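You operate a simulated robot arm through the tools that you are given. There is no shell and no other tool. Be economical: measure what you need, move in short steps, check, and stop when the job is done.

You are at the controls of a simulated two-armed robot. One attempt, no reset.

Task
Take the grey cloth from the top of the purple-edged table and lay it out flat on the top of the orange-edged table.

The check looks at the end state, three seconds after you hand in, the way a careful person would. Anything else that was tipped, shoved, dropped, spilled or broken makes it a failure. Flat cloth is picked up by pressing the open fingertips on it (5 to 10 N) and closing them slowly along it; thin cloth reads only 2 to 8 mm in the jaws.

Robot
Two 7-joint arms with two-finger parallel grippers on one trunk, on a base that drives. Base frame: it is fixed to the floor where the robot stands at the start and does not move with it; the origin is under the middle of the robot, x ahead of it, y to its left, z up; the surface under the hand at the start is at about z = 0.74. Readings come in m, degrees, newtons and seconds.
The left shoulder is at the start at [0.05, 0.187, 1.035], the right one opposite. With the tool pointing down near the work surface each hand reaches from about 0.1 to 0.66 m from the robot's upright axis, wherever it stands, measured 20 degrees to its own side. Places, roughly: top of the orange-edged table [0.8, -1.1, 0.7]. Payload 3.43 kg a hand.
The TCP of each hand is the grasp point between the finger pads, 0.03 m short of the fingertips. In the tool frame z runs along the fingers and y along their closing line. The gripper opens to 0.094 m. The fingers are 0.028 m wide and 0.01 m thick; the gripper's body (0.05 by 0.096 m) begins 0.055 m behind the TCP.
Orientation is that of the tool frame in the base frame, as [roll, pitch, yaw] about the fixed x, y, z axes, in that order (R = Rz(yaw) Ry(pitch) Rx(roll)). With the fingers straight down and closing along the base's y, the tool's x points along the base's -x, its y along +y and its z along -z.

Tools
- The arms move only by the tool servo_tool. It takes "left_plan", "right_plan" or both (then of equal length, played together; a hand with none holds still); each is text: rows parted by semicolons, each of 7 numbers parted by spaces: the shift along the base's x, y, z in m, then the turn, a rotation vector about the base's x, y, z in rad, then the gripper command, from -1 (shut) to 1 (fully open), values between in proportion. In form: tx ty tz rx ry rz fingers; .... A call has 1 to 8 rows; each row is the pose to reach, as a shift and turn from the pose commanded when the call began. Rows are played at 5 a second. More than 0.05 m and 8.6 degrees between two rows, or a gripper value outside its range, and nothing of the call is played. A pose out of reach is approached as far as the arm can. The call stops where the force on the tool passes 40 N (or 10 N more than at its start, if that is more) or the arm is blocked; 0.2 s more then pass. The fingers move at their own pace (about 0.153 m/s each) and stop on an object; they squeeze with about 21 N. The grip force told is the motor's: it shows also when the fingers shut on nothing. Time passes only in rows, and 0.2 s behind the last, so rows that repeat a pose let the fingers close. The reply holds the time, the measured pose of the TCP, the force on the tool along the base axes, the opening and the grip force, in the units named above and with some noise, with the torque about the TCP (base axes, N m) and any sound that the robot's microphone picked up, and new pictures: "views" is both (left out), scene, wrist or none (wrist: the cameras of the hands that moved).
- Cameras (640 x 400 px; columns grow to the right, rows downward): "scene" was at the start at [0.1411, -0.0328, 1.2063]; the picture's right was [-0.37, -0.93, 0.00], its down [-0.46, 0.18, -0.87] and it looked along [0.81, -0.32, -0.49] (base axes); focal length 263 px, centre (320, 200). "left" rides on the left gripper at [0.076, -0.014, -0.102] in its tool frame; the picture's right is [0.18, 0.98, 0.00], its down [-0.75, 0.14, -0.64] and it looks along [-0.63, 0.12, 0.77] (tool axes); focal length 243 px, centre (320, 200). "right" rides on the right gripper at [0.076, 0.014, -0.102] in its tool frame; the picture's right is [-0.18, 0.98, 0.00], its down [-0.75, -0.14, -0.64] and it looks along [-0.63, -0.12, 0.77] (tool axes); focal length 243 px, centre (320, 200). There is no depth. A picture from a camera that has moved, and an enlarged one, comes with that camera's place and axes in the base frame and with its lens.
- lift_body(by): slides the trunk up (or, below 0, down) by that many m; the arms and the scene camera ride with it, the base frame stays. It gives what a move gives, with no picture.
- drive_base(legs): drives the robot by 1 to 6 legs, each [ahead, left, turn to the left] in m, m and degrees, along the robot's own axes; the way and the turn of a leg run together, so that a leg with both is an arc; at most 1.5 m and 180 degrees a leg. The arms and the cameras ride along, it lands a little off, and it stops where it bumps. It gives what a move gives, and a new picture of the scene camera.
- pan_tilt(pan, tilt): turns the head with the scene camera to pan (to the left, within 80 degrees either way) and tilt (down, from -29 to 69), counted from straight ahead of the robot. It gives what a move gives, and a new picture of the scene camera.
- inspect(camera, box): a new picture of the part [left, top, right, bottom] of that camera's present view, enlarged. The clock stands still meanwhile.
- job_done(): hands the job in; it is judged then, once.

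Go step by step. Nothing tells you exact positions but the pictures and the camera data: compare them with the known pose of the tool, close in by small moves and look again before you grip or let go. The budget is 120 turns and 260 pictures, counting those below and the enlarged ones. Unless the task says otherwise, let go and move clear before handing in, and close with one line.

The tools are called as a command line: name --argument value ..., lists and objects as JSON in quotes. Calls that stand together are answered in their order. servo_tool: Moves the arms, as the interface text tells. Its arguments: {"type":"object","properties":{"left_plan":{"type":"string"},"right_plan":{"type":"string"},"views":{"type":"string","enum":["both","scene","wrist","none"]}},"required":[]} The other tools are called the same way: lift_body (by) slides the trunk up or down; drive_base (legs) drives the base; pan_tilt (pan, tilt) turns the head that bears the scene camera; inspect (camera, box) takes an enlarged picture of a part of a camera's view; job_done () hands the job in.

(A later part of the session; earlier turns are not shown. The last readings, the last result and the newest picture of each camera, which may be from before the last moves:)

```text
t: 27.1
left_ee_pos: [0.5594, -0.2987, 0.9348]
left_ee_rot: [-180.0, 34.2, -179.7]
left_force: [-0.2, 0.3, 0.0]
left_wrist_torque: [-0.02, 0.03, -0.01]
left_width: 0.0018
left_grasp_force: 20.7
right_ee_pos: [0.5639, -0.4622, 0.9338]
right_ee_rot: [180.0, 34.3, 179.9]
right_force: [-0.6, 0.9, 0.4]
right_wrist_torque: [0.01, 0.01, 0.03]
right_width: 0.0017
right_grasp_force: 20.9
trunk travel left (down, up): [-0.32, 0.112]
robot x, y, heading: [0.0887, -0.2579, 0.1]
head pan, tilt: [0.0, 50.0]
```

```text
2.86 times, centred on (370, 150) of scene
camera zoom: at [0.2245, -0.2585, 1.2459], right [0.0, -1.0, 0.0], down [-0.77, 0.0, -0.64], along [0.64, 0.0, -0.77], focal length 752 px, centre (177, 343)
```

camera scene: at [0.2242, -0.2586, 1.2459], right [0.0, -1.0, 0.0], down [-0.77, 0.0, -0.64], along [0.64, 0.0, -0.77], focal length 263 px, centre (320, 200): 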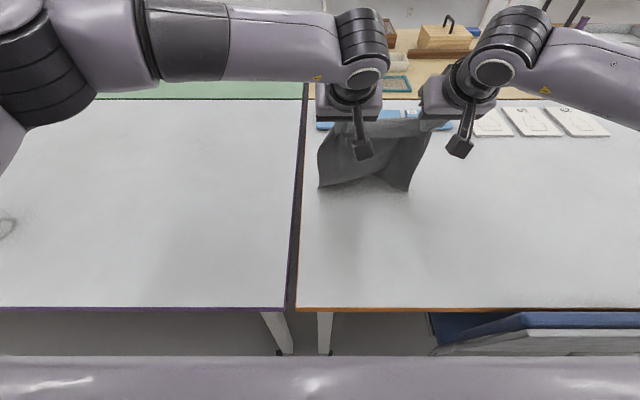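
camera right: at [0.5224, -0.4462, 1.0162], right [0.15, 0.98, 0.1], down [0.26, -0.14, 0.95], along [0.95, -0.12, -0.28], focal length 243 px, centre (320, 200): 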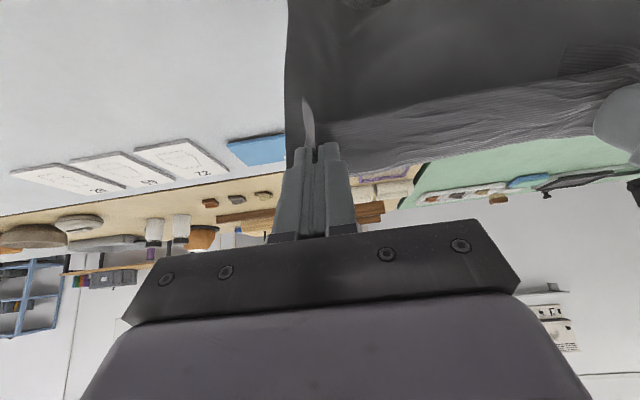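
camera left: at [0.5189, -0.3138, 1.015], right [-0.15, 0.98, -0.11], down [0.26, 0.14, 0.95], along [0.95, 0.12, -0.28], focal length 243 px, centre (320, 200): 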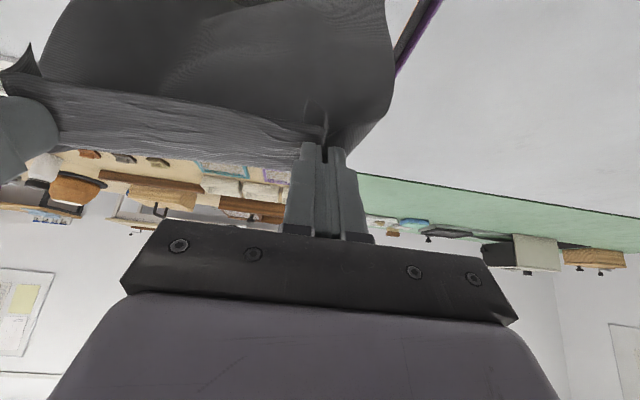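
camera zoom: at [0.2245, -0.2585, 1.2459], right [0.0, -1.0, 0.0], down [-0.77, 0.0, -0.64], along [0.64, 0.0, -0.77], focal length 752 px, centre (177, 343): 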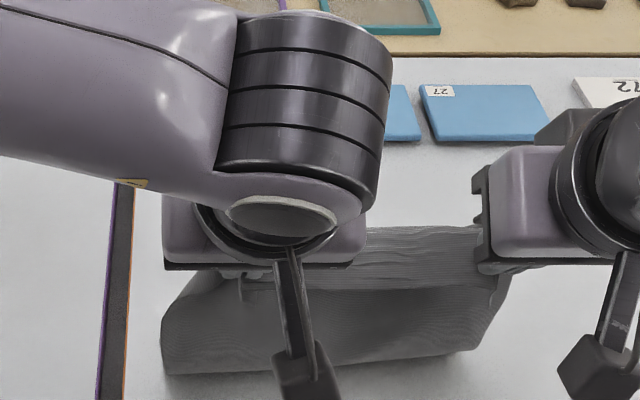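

The cloth would end too close to the front edge. I'll lift it clear, go further forward, and start the touch-down there.

servo_tool --left_plan "0.01 0 0.045 0 0 0 -1; 0.04 0 0.08 0 0 0 -1; 0.08 0 0.1 0 -0.04 0 -1; 0.12 0 0.1 0 -0.08 0 -1; 0.16 0 0.1 0 -0.12 0 -1; 0.19 0 0.1 0 -0.14 0 -1; 0.19 0 0.1 0 -0.14 0 -1; 0.19 0 0.1 0 -0.14 0 -1" --right_plan "0.01 0 0.045 0 0 0 -1; 0.04 0 0.08 0 0 0 -1; 0.08 0 0.1 0 -0.04 0 -1; 0.12 0 0.1 0 -0.08 0 -1; 0.155 0 0.1 0 -0.12 0 -1; 0.185 0 0.1 0 -0.14 0 -1; 0.185 0 0.1 0 -0.14 0 -1; 0.185 0 0.1 0 -0.14 0 -1" --views "scene"

```text
t: 28.9
left_ee_pos: [0.7486, -0.2995, 1.0337]
left_ee_rot: [-179.8, 42.2, -179.8]
left_force: [-0.2, -0.2, 0.3]
left_wrist_torque: [-0.02, -0.01, -0.01]
left_width: 0.0017
left_grasp_force: 20.7
right_ee_pos: [0.749, -0.4604, 1.0347]
right_ee_rot: [-179.9, 42.3, -179.9]
right_force: [0.1, 0.6, -1.1]
right_wrist_torque: [-0.02, -0.01, 0.01]
right_width: 0.0018
right_grasp_force: 20.5
trunk travel left (down, up): [-0.32, 0.112]
robot x, y, heading: [0.0882, -0.2585, 0.1]
head pan, tilt: [0.0, 50.0]
camera scene: at [0.2245, -0.2585, 1.2459], right [0.0, -1.0, 0.0], down [-0.77, 0.0, -0.64], along [0.64, 0.0, -0.77], focal length 263 px, centre (320, 200)
```

scene: 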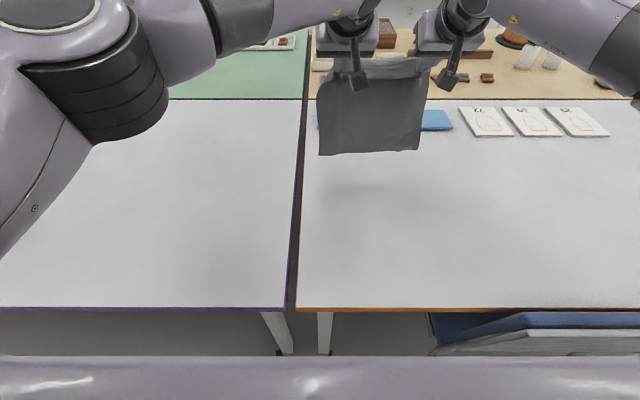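

There is more reach here than before (x=0.75). I'll lower straight down to make contact and turn the hem forward.

servo_tool --left_plan "0.01 0 -0.02 0 0 0 -1; 0.02 0 -0.04 0 0 0 -1; 0.02 0 -0.055 0 0 0 -1; 0.015 0 -0.07 0 0 0 -1; 0.005 0 -0.085 0 0 0 -1; -0.005 0 -0.1 0 0 0 -1; -0.005 0 -0.1 0 0 0 -1" --right_plan "0.01 0 -0.02 0 0 0 -1; 0.02 0 -0.04 0 0 0 -1; 0.02 0 -0.055 0 0 0 -1; 0.015 0 -0.07 0 0 0 -1; 0.005 0 -0.085 0 0 0 -1; -0.005 0 -0.1 0 0 0 -1; -0.005 0 -0.1 0 0 0 -1" --views "none"

inspect --camera "scene" --box '[260, 60, 480, 200]'

```text
t: 30.5
left_ee_pos: [0.7432, -0.2985, 0.934]
left_ee_rot: [-179.8, 42.4, -179.7]
left_force: [-0.4, -0.8, -0.1]
left_wrist_torque: [0.01, -0.01, 0.04]
left_width: 0.0019
left_grasp_force: 20.8
right_ee_pos: [0.7455, -0.4623, 0.9352]
right_ee_rot: [-180.0, 42.3, 179.9]
right_force: [0.1, -0.1, 0.1]
right_wrist_torque: [0.0, -0.02, 0.01]
right_width: 0.0017
right_grasp_force: 20.9
trunk travel left (down, up): [-0.32, 0.112]
robot x, y, heading: [0.0888, -0.258, 0.1]
head pan, tilt: [0.0, 50.0]
```

```text
2.86 times, centred on (370, 130) of scene
camera zoom: at [0.2244, -0.2585, 1.2459], right [0.0, -1.0, 0.0], down [-0.77, 0.0, -0.64], along [0.64, 0.0, -0.77], focal length 752 px, centre (177, 400)
```

zoom: 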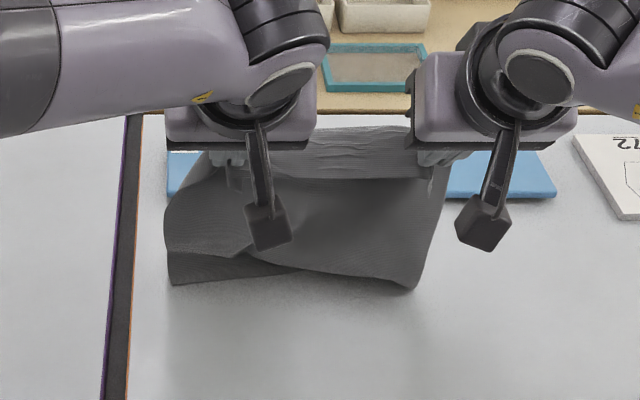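

The left bottom corner turned toward me. I'll lift it a little, then drag back with light contact so the hem trails forward, and lower again.

servo_tool --left_plan "0.01 0 0.03 0 0 0 -1; 0.02 0 0.055 0 0 0 -1; 0.02 0 0.055 0 0 0 -1; 0.0 0 0.05 0 0 0 -1; -0.025 0 0.04 0 0 0 -1; -0.05 0 0.025 0 0 0 -1; -0.07 0 0.01 0 0 0 -1; -0.08 0 0 0 0 0 -1" --right_plan "0.01 0 0.03 0 0 0 -1; 0.02 0 0.055 0 0 0 -1; 0.02 0 0.055 0 0 0 -1; 0.0 0 0.05 0 0 0 -1; -0.025 0 0.04 0 0 0 -1; -0.05 0 0.025 0 0 0 -1; -0.07 0 0.01 0 0 0 -1; -0.08 0 0 0 0 0 -1" --views "none"

inspect --camera "scene" --box '[260, 60, 480, 200]'

```text
t: 32.3
left_ee_pos: [0.6643, -0.3003, 0.9331]
left_ee_rot: [-179.8, 42.3, -179.6]
left_force: [-0.1, 0.3, 0.5]
left_wrist_torque: [0.01, 0.01, 0.0]
left_width: 0.0019
left_grasp_force: 21.2
right_ee_pos: [0.6636, -0.4632, 0.9347]
right_ee_rot: [-180.0, 42.3, -179.9]
right_force: [-0.3, 0.5, -0.5]
right_wrist_torque: [0.02, 0.02, 0.03]
right_width: 0.0018
right_grasp_force: 20.8
trunk travel left (down, up): [-0.32, 0.112]
robot x, y, heading: [0.0859, -0.2572, 0.3]
head pan, tilt: [0.0, 50.0]
```

```text
2.86 times, centred on (370, 130) of scene
camera zoom: at [0.2244, -0.2586, 1.2459], right [0.0, -1.0, 0.0], down [-0.77, 0.0, -0.64], along [0.64, 0.0, -0.77], focal length 752 px, centre (177, 400)
```

zoom: 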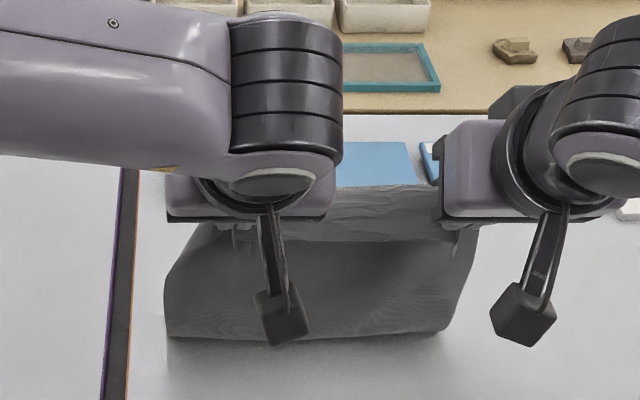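

Now the hem lies forward under the belly at x≈0.75. I'll pull back and down along an arc, untilting gradually.

servo_tool --left_plan "-0.03 0 0 0 0.02 0 -1; -0.055 0 -0.005 0 0.06 0 -1; -0.08 0 -0.02 0 0.12 0 -1; -0.10 0 -0.04 0 0.18 0 -1; -0.12 0 -0.06 0 0.24 0 -1; -0.135 0 -0.085 0 0.3 0 -1; -0.135 0 -0.085 0 0.3 0 -1" --right_plan "-0.03 0 0 0 0.02 0 -1; -0.055 0 -0.005 0 0.06 0 -1; -0.08 0 -0.02 0 0.12 0 -1; -0.10 0 -0.04 0 0.18 0 -1; -0.12 0 -0.06 0 0.24 0 -1; -0.135 0 -0.085 0 0.3 0 -1; -0.135 0 -0.085 0 0.3 0 -1"

```text
t: 33.9
left_ee_pos: [0.5286, -0.2996, 0.8502]
left_ee_rot: [-179.9, 25.1, -179.8]
left_force: [-0.5, -0.8, -0.4]
left_wrist_torque: [-0.01, 0.0, -0.02]
left_width: 0.0017
left_grasp_force: 21.4
right_ee_pos: [0.5299, -0.4611, 0.8489]
right_ee_rot: [-180.0, 25.1, -180.0]
right_force: [0.1, -0.1, -0.5]
right_wrist_torque: [-0.01, -0.02, 0.01]
right_width: 0.0016
right_grasp_force: 20.8
trunk travel left (down, up): [-0.32, 0.112]
robot x, y, heading: [0.0908, -0.2613, 0.3]
head pan, tilt: [0.0, 50.0]
camera scene: at [0.2245, -0.2585, 1.2459], right [0.0, -1.0, 0.0], down [-0.77, 0.0, -0.64], along [0.64, 0.0, -0.77], focal length 263 px, centre (320, 200)
camera right: at [0.4167, -0.4457, 0.9112], right [0.17, 0.98, 0.08], down [0.41, -0.14, 0.9], along [0.9, -0.12, -0.43], focal length 243 px, centre (320, 200)
camera left: at [0.4169, -0.3139, 0.9107], right [-0.17, 0.98, -0.08], down [0.41, 0.14, 0.9], along [0.9, 0.12, -0.43], focal length 243 px, centre (320, 200)
```

scene: 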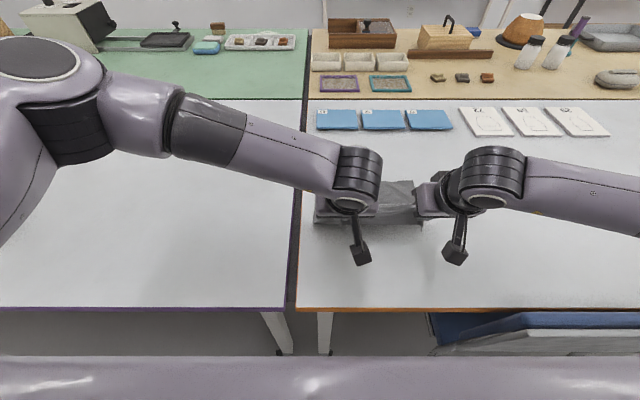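
right: 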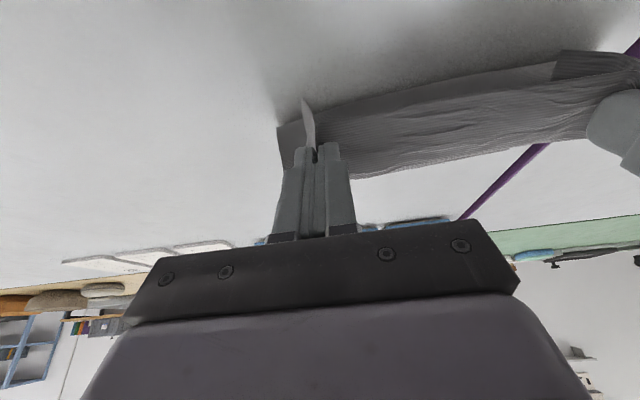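
left: 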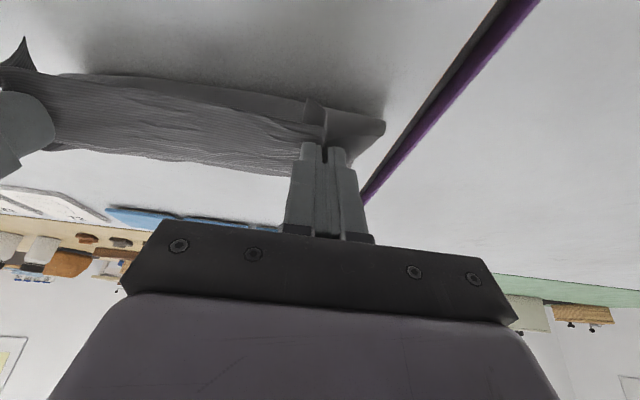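

The far edge now lies at x≈0.71. I'll continue pulling back and down toward the final near edge at x≈0.45.

servo_tool --left_plan "-0.025 0 -0.01 0 0.05 0 -1; -0.045 0 -0.025 0 0.1 0 -1; -0.055 0 -0.04 0 0.15 0 -1; -0.062 0 -0.055 0 0.2 0 -1; -0.068 0 -0.066 0 0.25 0 -1; -0.072 0 -0.07 0 0.25 0 -1; -0.072 0 -0.07 0 0.25 0 -1" --right_plan "-0.025 0 -0.01 0 0.05 0 -1; -0.045 0 -0.025 0 0.1 0 -1; -0.055 0 -0.04 0 0.15 0 -1; -0.062 0 -0.055 0 0.2 0 -1; -0.068 0 -0.066 0 0.25 0 -1; -0.072 0 -0.07 0 0.25 0 -1; -0.072 0 -0.07 0 0.25 0 -1"

```text
t: 35.5
left_ee_pos: [0.4575, -0.2998, 0.7806]
left_ee_rot: [-180.0, 10.8, -179.8]
left_force: [-0.2, -0.6, -0.1]
left_wrist_torque: [-0.03, -0.02, 0.01]
left_width: 0.0018
left_grasp_force: 21.1
right_ee_pos: [0.4578, -0.4625, 0.7792]
right_ee_rot: [180.0, 10.9, 180.0]
right_force: [0.1, 0.3, 0.1]
right_wrist_torque: [-0.03, -0.03, 0.01]
right_width: 0.0019
right_grasp_force: 21.0
trunk travel left (down, up): [-0.32, 0.112]
robot x, y, heading: [0.0917, -0.2581, 0.2]
head pan, tilt: [0.0, 50.0]
camera scene: at [0.2244, -0.2585, 1.2459], right [0.0, -1.0, 0.0], down [-0.77, 0.0, -0.64], along [0.64, 0.0, -0.77], focal length 263 px, centre (320, 200)
camera right: at [0.3624, -0.4456, 0.8669], right [0.18, 0.98, 0.03], down [0.62, -0.14, 0.77], along [0.76, -0.12, -0.64], focal length 243 px, centre (320, 200)
camera left: at [0.364, -0.3138, 0.8663], right [-0.18, 0.98, -0.04], down [0.62, 0.14, 0.77], along [0.76, 0.12, -0.64], focal length 243 px, centre (320, 200)
```

scene: 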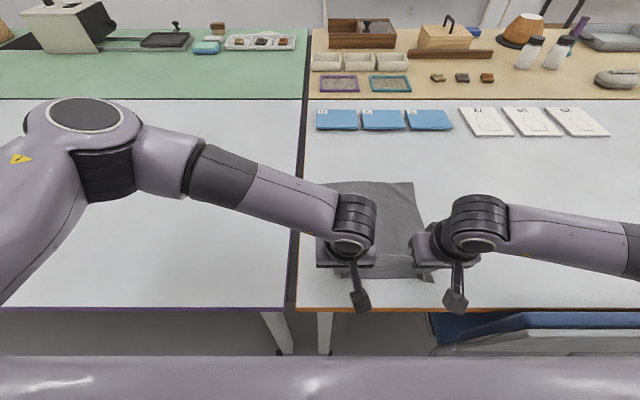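
right: 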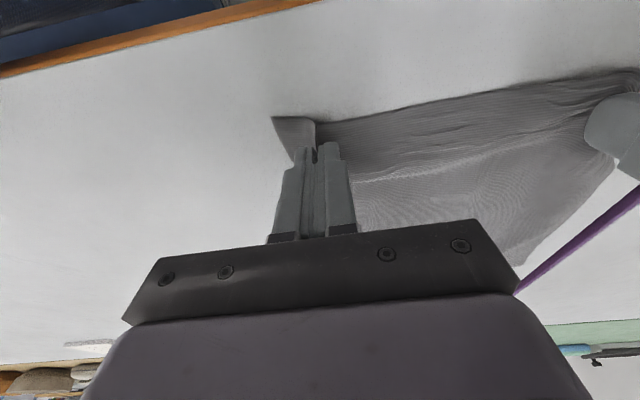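
left: 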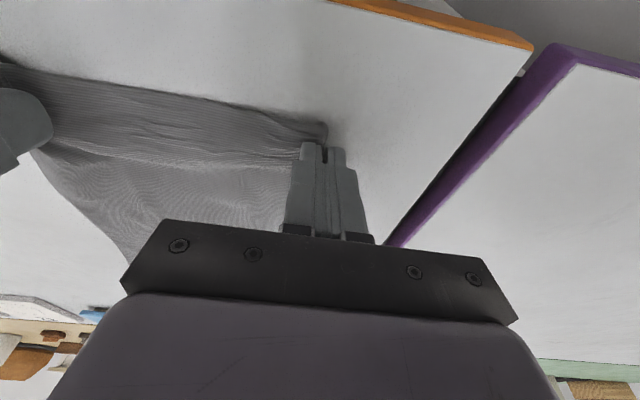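

The cloth is laid out with its far edge at about 0.71 and near edge at about 0.43. I'll straighten the hands, press the tips lightly and open slowly, so the opening fingers undo the pinch folds.

servo_tool --left_plan "-0.001 0 -0.002 0 0.09 0 -1; -0.002 0 -0.004 0 0.18 0 -1; -0.002 0.001 -0.0075 0 0.18 0 -1; -0.002 0.001 -0.009 0 0.18 0 -1" --right_plan "-0.001 0 -0.002 0 0.09 0 -1; -0.002 0 -0.004 0 0.18 0 -1; -0.002 -0.001 -0.0065 0 0.18 0 -1; -0.002 -0.001 -0.008 0 0.18 0 -1" --views "wrist"

```text
t: 36.5
left_ee_pos: [0.455, -0.2986, 0.7718]
left_ee_rot: [-180.0, 0.5, -179.8]
left_force: [-1.9, -0.7, 11.2]
left_wrist_torque: [-0.04, 0.07, 0.02]
left_width: 0.0018
left_grasp_force: 20.6
right_ee_pos: [0.4549, -0.4622, 0.7717]
right_ee_rot: [180.0, 0.5, 179.9]
right_force: [-0.1, -0.2, -0.6]
right_wrist_torque: [0.01, 0.01, 0.02]
right_width: 0.0018
right_grasp_force: 20.8
trunk travel left (down, up): [-0.32, 0.112]
robot x, y, heading: [0.0921, -0.2567, 0.0]
head pan, tilt: [0.0, 50.0]
camera right: at [0.3772, -0.4464, 0.8749], right [0.18, 0.98, 0.0], down [0.75, -0.14, 0.65], along [0.64, -0.12, -0.76], focal length 243 px, centre (320, 200)
camera left: at [0.3784, -0.3129, 0.8743], right [-0.19, 0.98, 0.0], down [0.75, 0.14, 0.65], along [0.64, 0.12, -0.76], focal length 243 px, centre (320, 200)
```

right: 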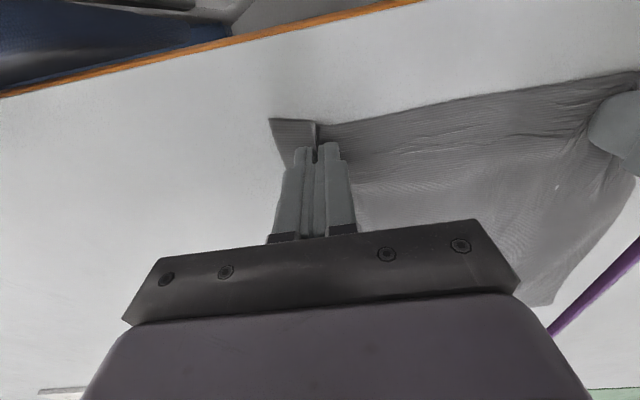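
left: 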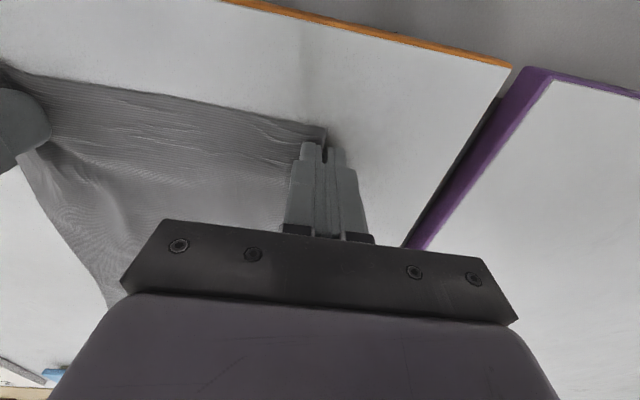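

The left corner flap has tucked under the left fingers. I'll raise that hand, then lower it while moving inward so the flap trails outward.

servo_tool --left_plan "0 0 0.02 0 0 0 -1; 0 0 0.045 0 0 0 -1; 0 0.004 0.05 0 0 0 -1; 0 0.004 0.05 0 0 0 -1" --views "wrist"

```text
t: 37.5
left_ee_pos: [0.4564, -0.2952, 0.8218]
left_ee_rot: [-179.8, 0.5, -179.9]
left_force: [1.1, -15.0, -5.6]
left_wrist_torque: [-0.45, -0.08, 0.17]
left_width: 0.002
left_grasp_force: 20.6
right_ee_pos: [0.4549, -0.4598, 0.7726]
right_ee_rot: [179.7, 0.6, -179.8]
right_force: [0.4, 15.2, 4.5]
right_wrist_torque: [0.56, 0.0, -0.02]
right_width: 0.0019
right_grasp_force: 20.9
trunk travel left (down, up): [-0.32, 0.112]
robot x, y, heading: [0.0896, -0.2618, -0.3]
head pan, tilt: [0.0, 50.0]
camera left: at [0.3794, -0.3092, 0.9232], right [-0.19, 0.98, -0.01], down [0.75, 0.15, 0.65], along [0.64, 0.12, -0.76], focal length 243 px, centre (320, 200)
```

left: 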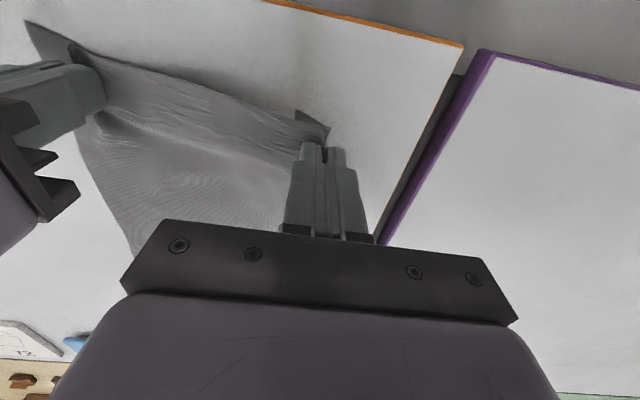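

The flap is still folded inward. I'll raise it more, with slack, so it hangs free.

servo_tool --left_plan "0.005 -0.015 0.02 0 0 0 -1; 0.01 -0.02 0.045 0 0 0 -1; 0.01 -0.02 0.05 0 0 0 -1; 0.01 -0.02 0.05 0 0 0 -1" --views "wrist"

```text
t: 38.5
left_ee_pos: [0.4651, -0.3151, 0.8698]
left_ee_rot: [-179.7, 0.5, -180.0]
left_force: [-0.3, -19.8, -14.6]
left_wrist_torque: [-0.65, -0.09, 0.18]
left_width: 0.0026
left_grasp_force: 21.7
right_ee_pos: [0.4554, -0.4607, 0.7726]
right_ee_rot: [179.6, 0.7, -179.9]
right_force: [-0.1, 20.1, 15.6]
right_wrist_torque: [0.8, 0.0, -0.01]
right_width: 0.0021
right_grasp_force: 20.9
trunk travel left (down, up): [-0.32, 0.112]
robot x, y, heading: [0.0921, -0.2599, 0.4]
head pan, tilt: [0.0, 50.0]
camera left: at [0.3894, -0.3293, 0.9725], right [-0.19, 0.98, -0.01], down [0.75, 0.15, 0.65], along [0.64, 0.12, -0.76], focal length 243 px, centre (320, 200)
```

left: 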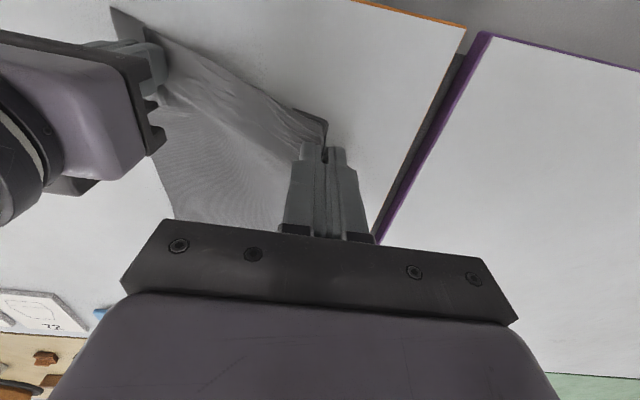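

There is still tension. I'll move inward to relax it, then descend while moving inward through the last few centimetres.

servo_tool --left_plan "0 -0.02 0 0 0 0 -1; 0 -0.02 0 0 0 0 -1; -0.003 -0.012 -0.03 0 0 0 -1; -0.005 -0.007 -0.055 0 0 0 -1; -0.006 -0.02 -0.065 0 0 0 -1; -0.007 -0.035 -0.075 0 0 0 -1; -0.007 -0.048 -0.083 0 0 0 -1; -0.007 -0.05 -0.084 0 0 0 -1" --views "wrist"

```text
t: 40.3
left_ee_pos: [0.4597, -0.3642, 0.7867]
left_ee_rot: [180.0, 0.6, -179.8]
left_force: [0.1, 0.4, 0.6]
left_wrist_torque: [0.01, 0.03, -0.01]
left_width: 0.0018
left_grasp_force: 21.3
right_ee_pos: [0.4543, -0.4624, 0.7725]
right_ee_rot: [-180.0, 0.4, -180.0]
right_force: [-0.3, -0.8, 1.7]
right_wrist_torque: [-0.03, 0.05, 0.01]
right_width: 0.0019
right_grasp_force: 21.1
trunk travel left (down, up): [-0.32, 0.112]
robot x, y, heading: [0.0967, -0.2561, 0.2]
head pan, tilt: [0.0, 50.0]
camera left: at [0.3826, -0.3791, 0.8889], right [-0.19, 0.98, 0.0], down [0.75, 0.14, 0.65], along [0.64, 0.12, -0.76], focal length 243 px, centre (320, 200)
```

left: 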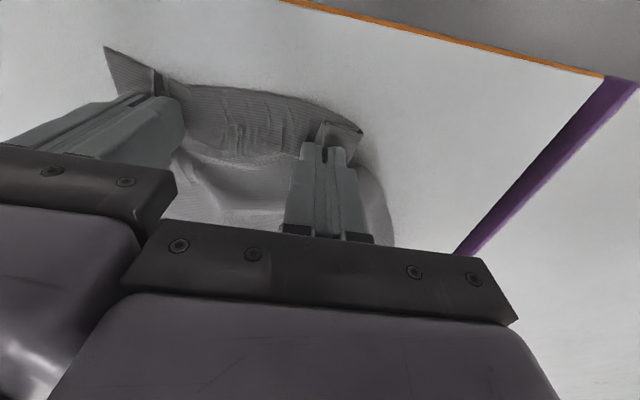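

The flap now lies outward. I'll lower to contact and open the left fingers slowly, then drag that corner outward by pressing on it.

servo_tool --left_plan "0 0 -0.008 0 0 0 -1; 0 0 -0.014 0 0 0 -1; 0 0 -0.0155 0 0 0 -1; 0 0.003 -0.0155 0 0 0 -0.9; 0 0.008 -0.0155 0 0 0 -0.8; 0 0.013 -0.0155 0 0 0 -0.65; 0 0.018 -0.0155 0 0 0 -0.5; 0 0.022 -0.0155 0 0 0 -0.4" --views "wrist"

```text
t: 42.1
left_ee_pos: [0.4585, -0.342, 0.7712]
left_ee_rot: [-180.0, 0.6, -179.9]
left_force: [0.3, -4.0, 13.2]
left_wrist_torque: [-0.05, 0.11, 0.01]
left_width: 0.0274
left_grasp_force: 0.1
right_ee_pos: [0.4547, -0.4622, 0.773]
right_ee_rot: [179.9, 0.5, 179.9]
right_force: [-0.3, 2.9, 0.4]
right_wrist_torque: [0.09, 0.03, 0.04]
right_width: 0.0018
right_grasp_force: 21.0
trunk travel left (down, up): [-0.32, 0.112]
robot x, y, heading: [0.0922, -0.258, 0.2]
head pan, tilt: [0.0, 50.0]
camera left: at [0.3814, -0.3565, 0.8737], right [-0.19, 0.98, 0.0], down [0.75, 0.14, 0.65], along [0.64, 0.12, -0.76], focal length 243 px, centre (320, 200)
```

left: 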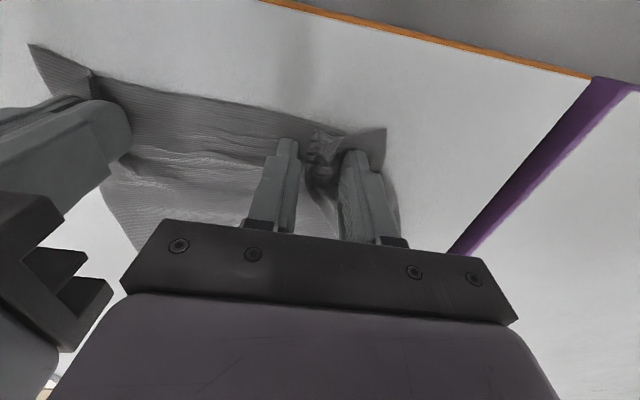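

The folds are spreading. I'll keep pressing, open further and slide outward.

servo_tool --left_plan "0 0.006 0.0005 0 0 0 -0.25; 0 0.012 0.0005 0 0 0 -0.1; 0 0.018 0.0005 0 0 0 0.0; 0 0.024 0.0005 0 0 0 0.1; 0 0.03 0.0005 0 0 0 0.2; 0 0.034 0.0005 0 0 0 0.2" --views "wrist"

```text
t: 43.5
left_ee_pos: [0.4593, -0.3089, 0.7719]
left_ee_rot: [-180.0, 0.5, -179.8]
left_force: [-0.3, -2.6, 2.9]
left_wrist_torque: [-0.18, -0.02, -0.02]
left_width: 0.0572
left_grasp_force: 0.4
right_ee_pos: [0.4546, -0.4632, 0.7723]
right_ee_rot: [180.0, 0.5, 180.0]
right_force: [0.8, 1.8, 0.5]
right_wrist_torque: [0.05, 0.02, 0.02]
right_width: 0.0018
right_grasp_force: 20.9
trunk travel left (down, up): [-0.32, 0.112]
robot x, y, heading: [0.0911, -0.2627, -0.1]
head pan, tilt: [0.0, 50.0]
camera left: at [0.382, -0.3224, 0.8737], right [-0.19, 0.98, 0.0], down [0.75, 0.14, 0.65], along [0.64, 0.12, -0.76], focal length 243 px, centre (320, 200)
```

left: 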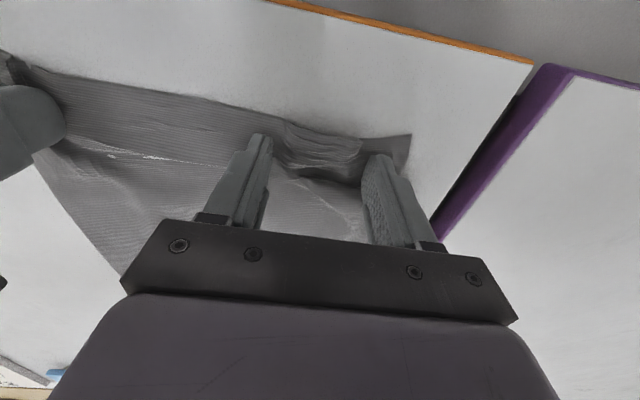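

That corner is nearly flat. I'll do a bit more of the same for the left hand, and let the right hand open under light pressure too.

servo_tool --left_plan "0 0.006 -0.001 0 0 0 0.3; 0 0.012 -0.001 0 0 0 0.4; 0 0.018 -0.001 0 0 0 0.5; 0 0.022 -0.001 0 0 0 0.6; 0 0.022 -0.001 0 0 0 0.6" --right_plan "0 0 -0.002 0 0 0 -1; 0 0 -0.003 0 0 0 -1; 0 -0.001 -0.003 0 0 0 -0.9; 0 -0.003 -0.003 0 0 0 -0.8; 0 -0.005 -0.003 0 0 0 -0.65" --views "wrist"

```text
t: 44.7
left_ee_pos: [0.4579, -0.2859, 0.7701]
left_ee_rot: [180.0, 0.6, -179.8]
left_force: [0.0, -2.2, 3.5]
left_wrist_torque: [-0.01, 0.0, 0.02]
left_width: 0.0745
left_grasp_force: 0.0
right_ee_pos: [0.4561, -0.467, 0.7718]
right_ee_rot: [179.9, 0.8, -179.9]
right_force: [0.6, 5.0, 26.7]
right_wrist_torque: [0.18, 0.26, -0.04]
right_width: 0.0165
right_grasp_force: 0.1
trunk travel left (down, up): [-0.32, 0.112]
robot x, y, heading: [0.0899, -0.259, 0.1]
head pan, tilt: [0.0, 50.0]
camera right: at [0.3776, -0.45, 0.8735], right [0.18, 0.98, 0.0], down [0.74, -0.14, 0.65], along [0.64, -0.12, -0.76], focal length 243 px, centre (320, 200)
camera left: at [0.3814, -0.2995, 0.8735], right [-0.19, 0.98, 0.0], down [0.75, 0.14, 0.65], along [0.64, 0.12, -0.76], focal length 243 px, centre (320, 200)
```

right: 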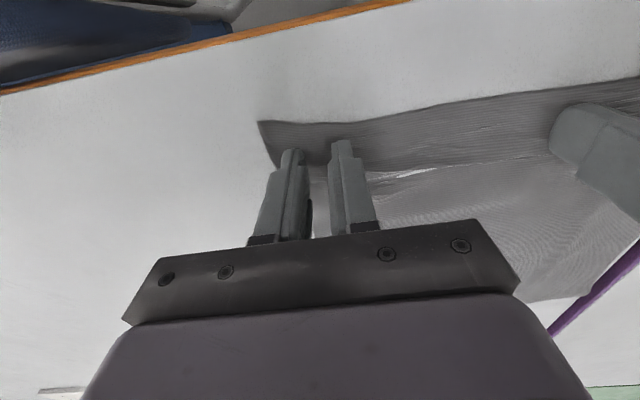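
left: 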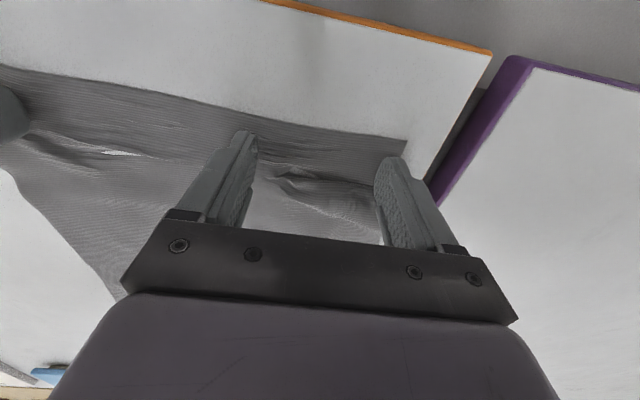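

The left side is good. I'll ease the right pressure a little and keep opening it outward.

servo_tool --left_plan "0 0.001 0 0 0 0 0.6; 0 0.001 0 0 0 0 0.6; 0 0.001 0 0 0 0 0.6; 0 0.001 0 0 0 0 0.6; 0 0.001 0 0 0 0 0.6; 0 0.001 0 0 0 0 0.6" --right_plan "0 -0.003 0.001 0 0 0 -0.5; 0 -0.006 0.0015 0 0 0 -0.35; 0 -0.009 0.0015 0 0 0 -0.2; 0 -0.012 0.0015 0 0 0 -0.05; 0 -0.015 0.0015 0 0 0 0.1; 0 -0.017 0.0015 0 0 0 0.2" --views "wrist"

```text
t: 46.1
left_ee_pos: [0.4571, -0.2856, 0.7715]
left_ee_rot: [180.0, 0.6, -179.8]
left_force: [-0.1, -1.1, 4.7]
left_wrist_torque: [-0.01, 0.06, 0.01]
left_width: 0.0741
left_grasp_force: 0.1
right_ee_pos: [0.4549, -0.4861, 0.7708]
right_ee_rot: [-179.9, 0.5, -180.0]
right_force: [1.0, -1.9, 23.0]
right_wrist_torque: [0.71, 0.22, -0.03]
right_width: 0.0561
right_grasp_force: 0.0
trunk travel left (down, up): [-0.32, 0.112]
robot x, y, heading: [0.0902, -0.2613, 0.1]
head pan, tilt: [0.0, 50.0]
camera right: at [0.377, -0.4684, 0.8737], right [0.18, 0.98, 0.0], down [0.75, -0.14, 0.65], along [0.64, -0.12, -0.76], focal length 243 px, centre (320, 200)
camera left: at [0.3814, -0.299, 0.8735], right [-0.19, 0.98, 0.0], down [0.75, 0.14, 0.65], along [0.64, 0.12, -0.76], focal length 243 px, centre (320, 200)
```

right: 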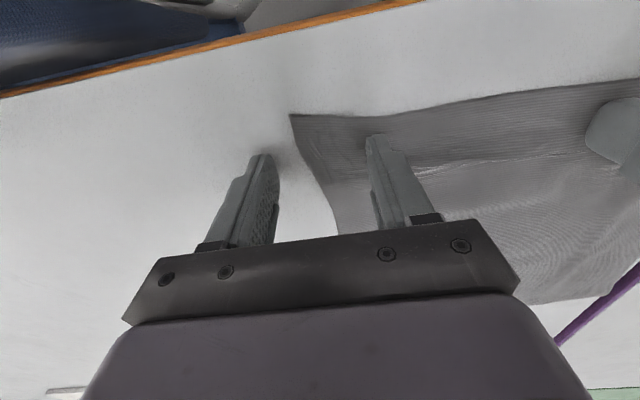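
left: 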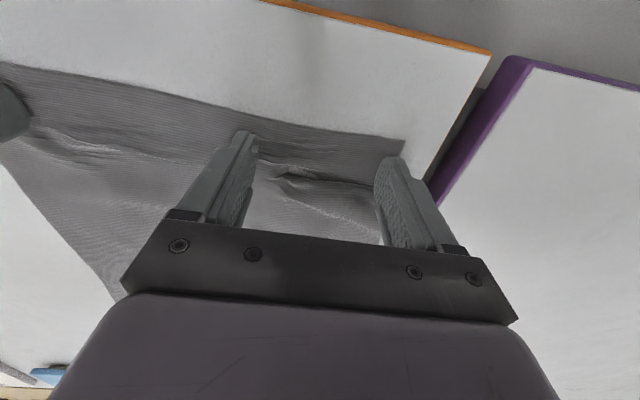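

Both corners look spread. I'll lift the hands straight up and to the sides to see the whole cloth.

servo_tool --left_plan "0 0 0.03 0 0 0 0.6; 0 0 0.07 0 0 0 0.6; 0 0 0.115 0 0 0 0.6; 0 0.03 0.15 0 0 0 0.6; -0.01 0.075 0.16 0 0 0 0.6; -0.02 0.12 0.16 0 0 0 0.6; -0.02 0.165 0.16 0 0 0 0.6" --right_plan "0 0 0.03 0 0 0 0.2; 0 0 0.07 0 0 0 0.2; 0 0 0.115 0 0 0 0.2; 0 -0.03 0.15 0 0 0 0.2; 0 -0.07 0.16 0 0 0 0.2; 0 -0.11 0.16 0 0 0 0.2; 0 -0.14 0.16 0 0 0 0.2"

inspect --camera "scene" --box '[250, 160, 490, 320]'

```text
t: 47.7
left_ee_pos: [0.4386, -0.1204, 0.9326]
left_ee_rot: [-179.9, 0.5, -179.8]
left_force: [0.1, -0.1, -0.7]
left_wrist_torque: [0.02, -0.04, 0.04]
left_width: 0.075
left_grasp_force: 0.0
right_ee_pos: [0.4549, -0.6236, 0.9316]
right_ee_rot: [179.9, 0.5, -179.9]
right_force: [1.1, -0.5, 0.2]
right_wrist_torque: [0.0, 0.01, -0.03]
right_width: 0.0564
right_grasp_force: 0.1
trunk travel left (down, up): [-0.32, 0.112]
robot x, y, heading: [0.0914, -0.2577, 0.3]
head pan, tilt: [0.0, 50.0]
camera scene: at [0.2242, -0.2581, 1.2459], right [0.0, -1.0, 0.0], down [-0.77, 0.0, -0.64], along [0.64, 0.0, -0.77], focal length 263 px, centre (320, 200)
camera right: at [0.3774, -0.6083, 1.0338], right [0.18, 0.98, 0.0], down [0.75, -0.14, 0.65], along [0.64, -0.12, -0.76], focal length 243 px, centre (320, 200)
camera left: at [0.3621, -0.1343, 1.0342], right [-0.19, 0.98, 0.0], down [0.75, 0.14, 0.65], along [0.64, 0.12, -0.76], focal length 243 px, centre (320, 200)
```

scene: 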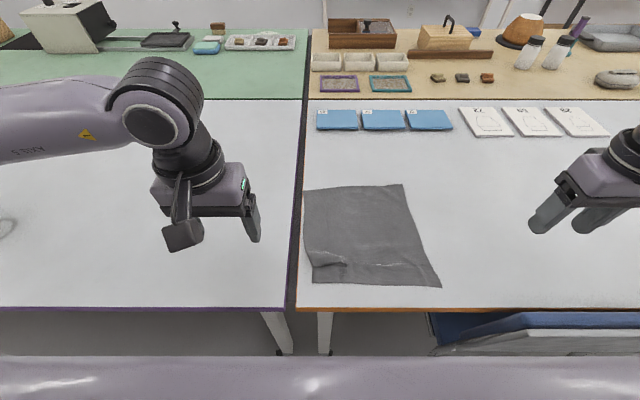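
right: 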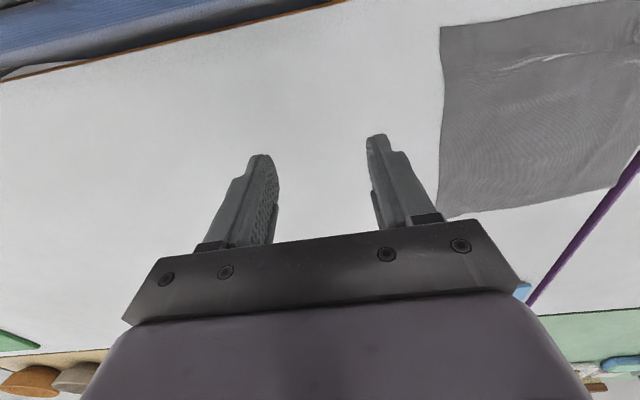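
left: 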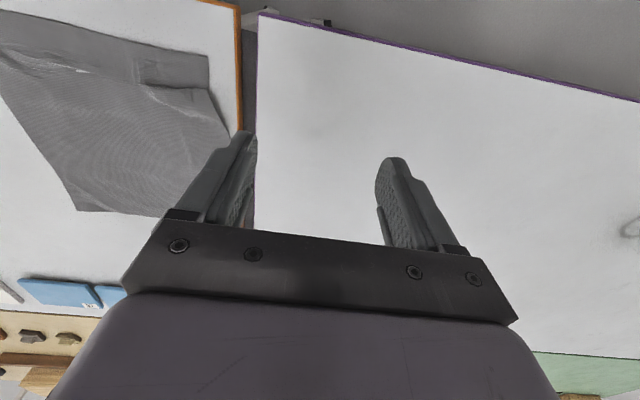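

```text
2.50 times, centred on (370, 240) of scene
camera zoom: at [0.2242, -0.2581, 1.2459], right [0.0, -1.0, 0.0], down [-0.77, 0.0, -0.64], along [0.64, 0.0, -0.77], focal length 658 px, centre (195, 100)
```

zoom: 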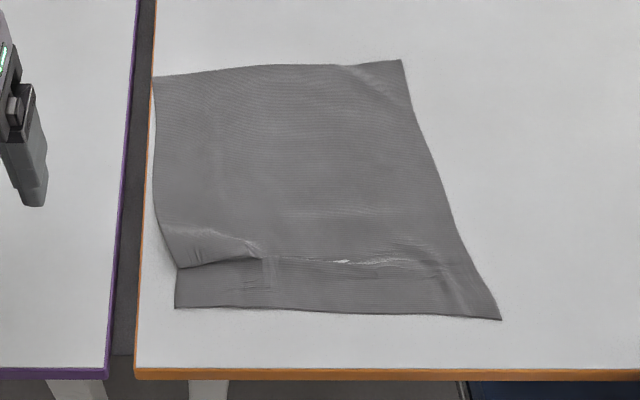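

The cloth is on the table, but a small overlap fold remains near the front left and its far-left corner sits right at the side edge. I'll press with both hands mid-cloth and slide it right and forward, starting with a hover above it.

servo_tool --left_plan "0.03 -0.03 0 0 0 0 0.3; 0.06 -0.06 0 0 0 0 0; 0.09 -0.09 0 0 0 0 -0.35; 0.12 -0.12 -0.01 0 0 0 -0.35; 0.15 -0.155 -0.03 0 0 0 -0.35; 0.151 -0.155 -0.07 0 0 0 -0.35; 0.151 -0.155 -0.11 0 0 0 -0.35; 0.151 -0.155 -0.14 0 0 0 -0.35" --right_plan "0.025 0.035 0 0 0 0 0; 0.05 0.07 0 0 0 0 -0.2; 0.075 0.105 0 0 0 0 -0.35; 0.1 0.14 0 0 0 0 -0.35; 0.125 0.175 -0.02 0 0 0 -0.35; 0.135 0.199 -0.06 0 0 0 -0.35; 0.135 0.199 -0.1 0 0 0 -0.35; 0.135 0.199 -0.139 0 0 0 -0.35" --views "none"

servo_tool --left_plan "0 0 -0.01 0 0 0 -0.35; 0 0 -0.02 0 0 0 -0.35; 0 0 -0.0225 0 0 0 -0.35" --right_plan "0 0 -0.01 0 0 0 -0.35; 0 0 -0.02 0 0 0 -0.35; 0 0 -0.0225 0 0 0 -0.35" --views "scene"

```text
refused: row 5 steps farther than a row can; nothing moved
```

```text
t: 48.5
left_ee_pos: [0.4382, -0.1205, 0.9083]
left_ee_rot: [-179.9, 0.4, -179.9]
left_force: [-0.4, -0.4, 0.1]
left_wrist_torque: [0.01, 0.02, 0.01]
left_width: 0.0305
left_grasp_force: 0.0
right_ee_pos: [0.4568, -0.625, 0.9073]
right_ee_rot: [-180.0, 0.5, -180.0]
right_force: [-0.1, 0.0, 1.1]
right_wrist_torque: [0.0, -0.03, -0.01]
right_width: 0.0308
right_grasp_force: 0.1
trunk travel left (down, up): [-0.32, 0.112]
robot x, y, heading: [0.0884, -0.2581, 0.1]
head pan, tilt: [0.0, 50.0]
camera scene: at [0.2245, -0.2585, 1.2459], right [0.0, -1.0, 0.0], down [-0.77, 0.0, -0.64], along [0.64, 0.0, -0.77], focal length 263 px, centre (320, 200)
```

scene: 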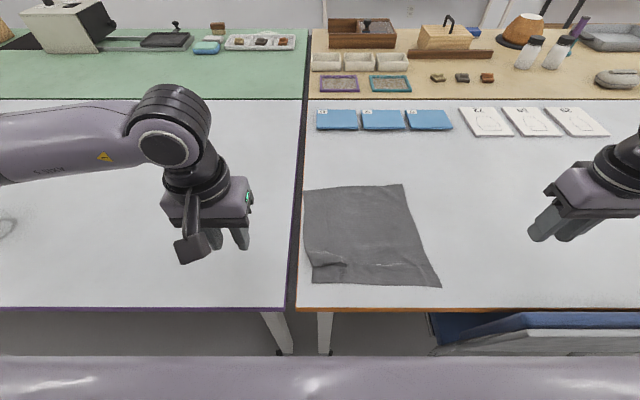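

One row was too long, so only the small descent ran; nothing was touched. I'll redo the hover in smaller steps.

servo_tool --left_plan "0.03 -0.03 0 0 0 0 -0.35; 0.06 -0.06 0 0 0 0 -0.35; 0.09 -0.09 0 0 0 0 -0.35; 0.12 -0.12 -0.01 0 0 0 -0.35; 0.145 -0.15 -0.03 0 0 0 -0.35; 0.152 -0.155 -0.06 0 0 0 -0.35; 0.152 -0.155 -0.095 0 0 0 -0.35; 0.152 -0.155 -0.125 0 0 0 -0.35" --right_plan "0.02 0.035 0 0 0 0 -0.35; 0.045 0.07 0 0 0 0 -0.35; 0.07 0.105 0 0 0 0 -0.35; 0.095 0.14 0 0 0 0 -0.35; 0.12 0.175 -0.02 0 0 0 -0.35; 0.133 0.2 -0.055 0 0 0 -0.35; 0.133 0.2 -0.095 0 0 0 -0.35; 0.133 0.2 -0.124 0 0 0 -0.35" --views "none"

servo_tool --left_plan "0 0 -0.006 0 0 0 -0.35; 0 0 -0.011 0 0 0 -0.35; 0 0 -0.0135 0 0 0 -0.35" --right_plan "0 0 -0.006 0 0 0 -0.35; 0 0 -0.011 0 0 0 -0.35; 0 0 -0.0135 0 0 0 -0.35" --views "both"

```text
t: 50.3
left_ee_pos: [0.5909, -0.2749, 0.7824]
left_ee_rot: [-179.9, 0.5, -179.8]
left_force: [0.0, -0.2, 0.7]
left_wrist_torque: [0.02, 0.0, -0.01]
left_width: 0.0306
left_grasp_force: 0.0
right_ee_pos: [0.5888, -0.4248, 0.7848]
right_ee_rot: [-180.0, 0.5, -180.0]
right_force: [0.1, 0.3, 0.2]
right_wrist_torque: [0.0, 0.02, 0.03]
right_width: 0.0305
right_grasp_force: 0.0
trunk travel left (down, up): [-0.32, 0.112]
robot x, y, heading: [0.091, -0.2623, 0.3]
head pan, tilt: [0.0, 50.0]
```

```text
t: 51.1
left_ee_pos: [0.5909, -0.274, 0.7719]
left_ee_rot: [-180.0, 0.6, -179.8]
left_force: [-1.2, 0.8, 9.8]
left_wrist_torque: [0.1, 0.12, -0.01]
left_width: 0.0304
left_grasp_force: 0.1
right_ee_pos: [0.5876, -0.425, 0.7714]
right_ee_rot: [180.0, 0.6, -180.0]
right_force: [-0.4, -0.6, 2.2]
right_wrist_torque: [-0.02, 0.03, 0.02]
right_width: 0.0303
right_grasp_force: 0.2
trunk travel left (down, up): [-0.32, 0.112]
robot x, y, heading: [0.0865, -0.2615, 0.0]
head pan, tilt: [0.0, 50.0]
camera scene: at [0.2234, -0.2583, 1.2463], right [0.0, -1.0, 0.0], down [-0.77, 0.0, -0.64], along [0.64, 0.0, -0.77], focal length 263 px, centre (320, 200)
camera right: at [0.5105, -0.4088, 0.8739], right [0.18, 0.98, 0.0], down [0.75, -0.14, 0.65], along [0.64, -0.12, -0.76], focal length 243 px, centre (320, 200)
camera left: at [0.5142, -0.2896, 0.8733], right [-0.19, 0.98, 0.0], down [0.75, 0.14, 0.65], along [0.64, 0.12, -0.76], focal length 243 px, centre (320, 200)
```

scene: 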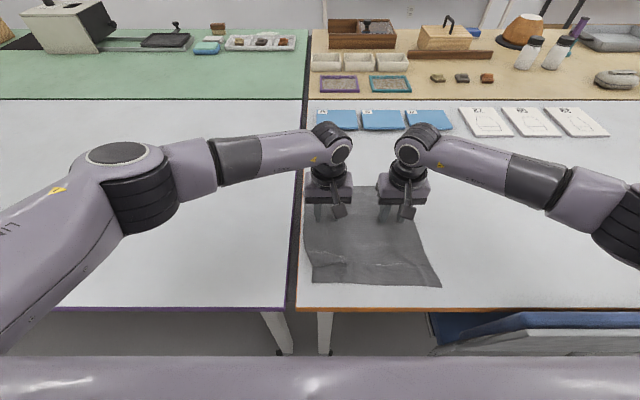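
right: 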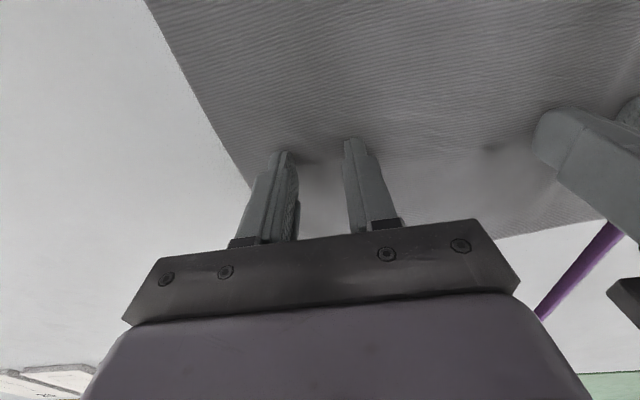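
left: 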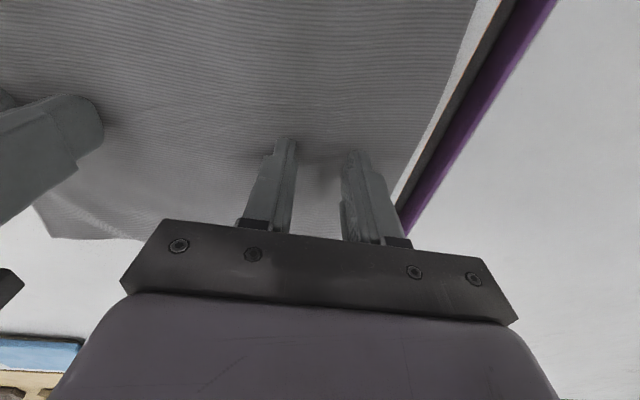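

Both hands press on the cloth. I'll slide right 3.5 cm and forward 2 cm together.

servo_tool --left_plan "0.002 -0.004 -0.0005 0 0 0 -0.35; 0.005 -0.009 -0.0005 0 0 0 -0.35; 0.008 -0.014 -0.0005 0 0 0 -0.35; 0.011 -0.019 -0.0005 0 0 0 -0.35; 0.014 -0.024 -0.0005 0 0 0 -0.35; 0.017 -0.03 -0.0005 0 0 0 -0.35; 0.02 -0.035 -0.0005 0 0 0 -0.35" --right_plan "0.002 -0.005 -0.0015 0 0 0 -0.35; 0.005 -0.011 -0.002 0 0 0 -0.35; 0.008 -0.016 -0.002 0 0 0 -0.35; 0.011 -0.021 -0.002 0 0 0 -0.35; 0.014 -0.026 -0.002 0 0 0 -0.35; 0.017 -0.032 -0.002 0 0 0 -0.35; 0.02 -0.037 -0.002 0 0 0 -0.35" --views "scene"

inspect --camera "scene" --box '[250, 160, 490, 320]'

```text
t: 52.7
left_ee_pos: [0.6092, -0.309, 0.7718]
left_ee_rot: [-179.9, 0.7, -179.8]
left_force: [-1.4, 2.0, 16.5]
left_wrist_torque: [0.18, 0.23, -0.01]
left_width: 0.0308
left_grasp_force: 0.8
right_ee_pos: [0.6078, -0.4613, 0.7715]
right_ee_rot: [-180.0, 0.6, -180.0]
right_force: [-2.2, 3.8, 17.3]
right_wrist_torque: [0.16, 0.25, -0.03]
right_width: 0.0307
right_grasp_force: 0.4
trunk travel left (down, up): [-0.32, 0.112]
robot x, y, heading: [0.0898, -0.2601, 0.0]
head pan, tilt: [0.0, 50.0]
camera scene: at [0.2215, -0.2575, 1.2464], right [0.0, -1.0, 0.0], down [-0.76, 0.0, -0.65], along [0.65, 0.0, -0.76], focal length 263 px, centre (320, 200)
```

scene: 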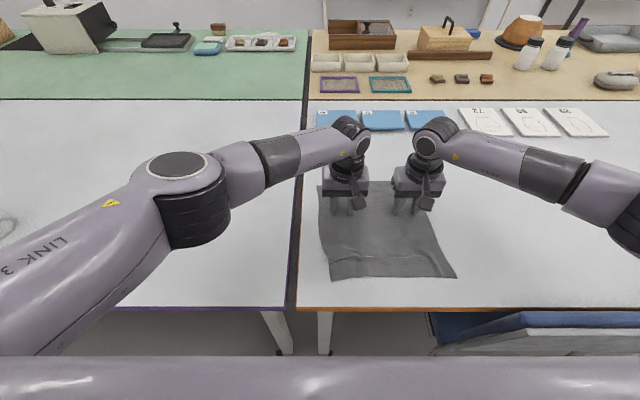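

```text
2.50 times, centred on (370, 240) of scene
camera zoom: at [0.2215, -0.2575, 1.2464], right [0.0, -1.0, 0.0], down [-0.76, 0.0, -0.65], along [0.65, 0.0, -0.76], focal length 658 px, centre (195, 100)
```

zoom: 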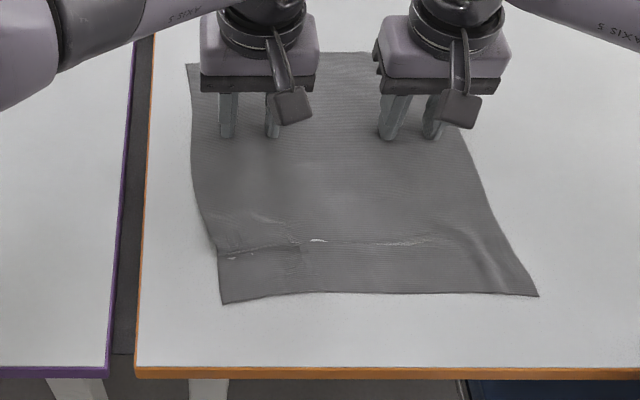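

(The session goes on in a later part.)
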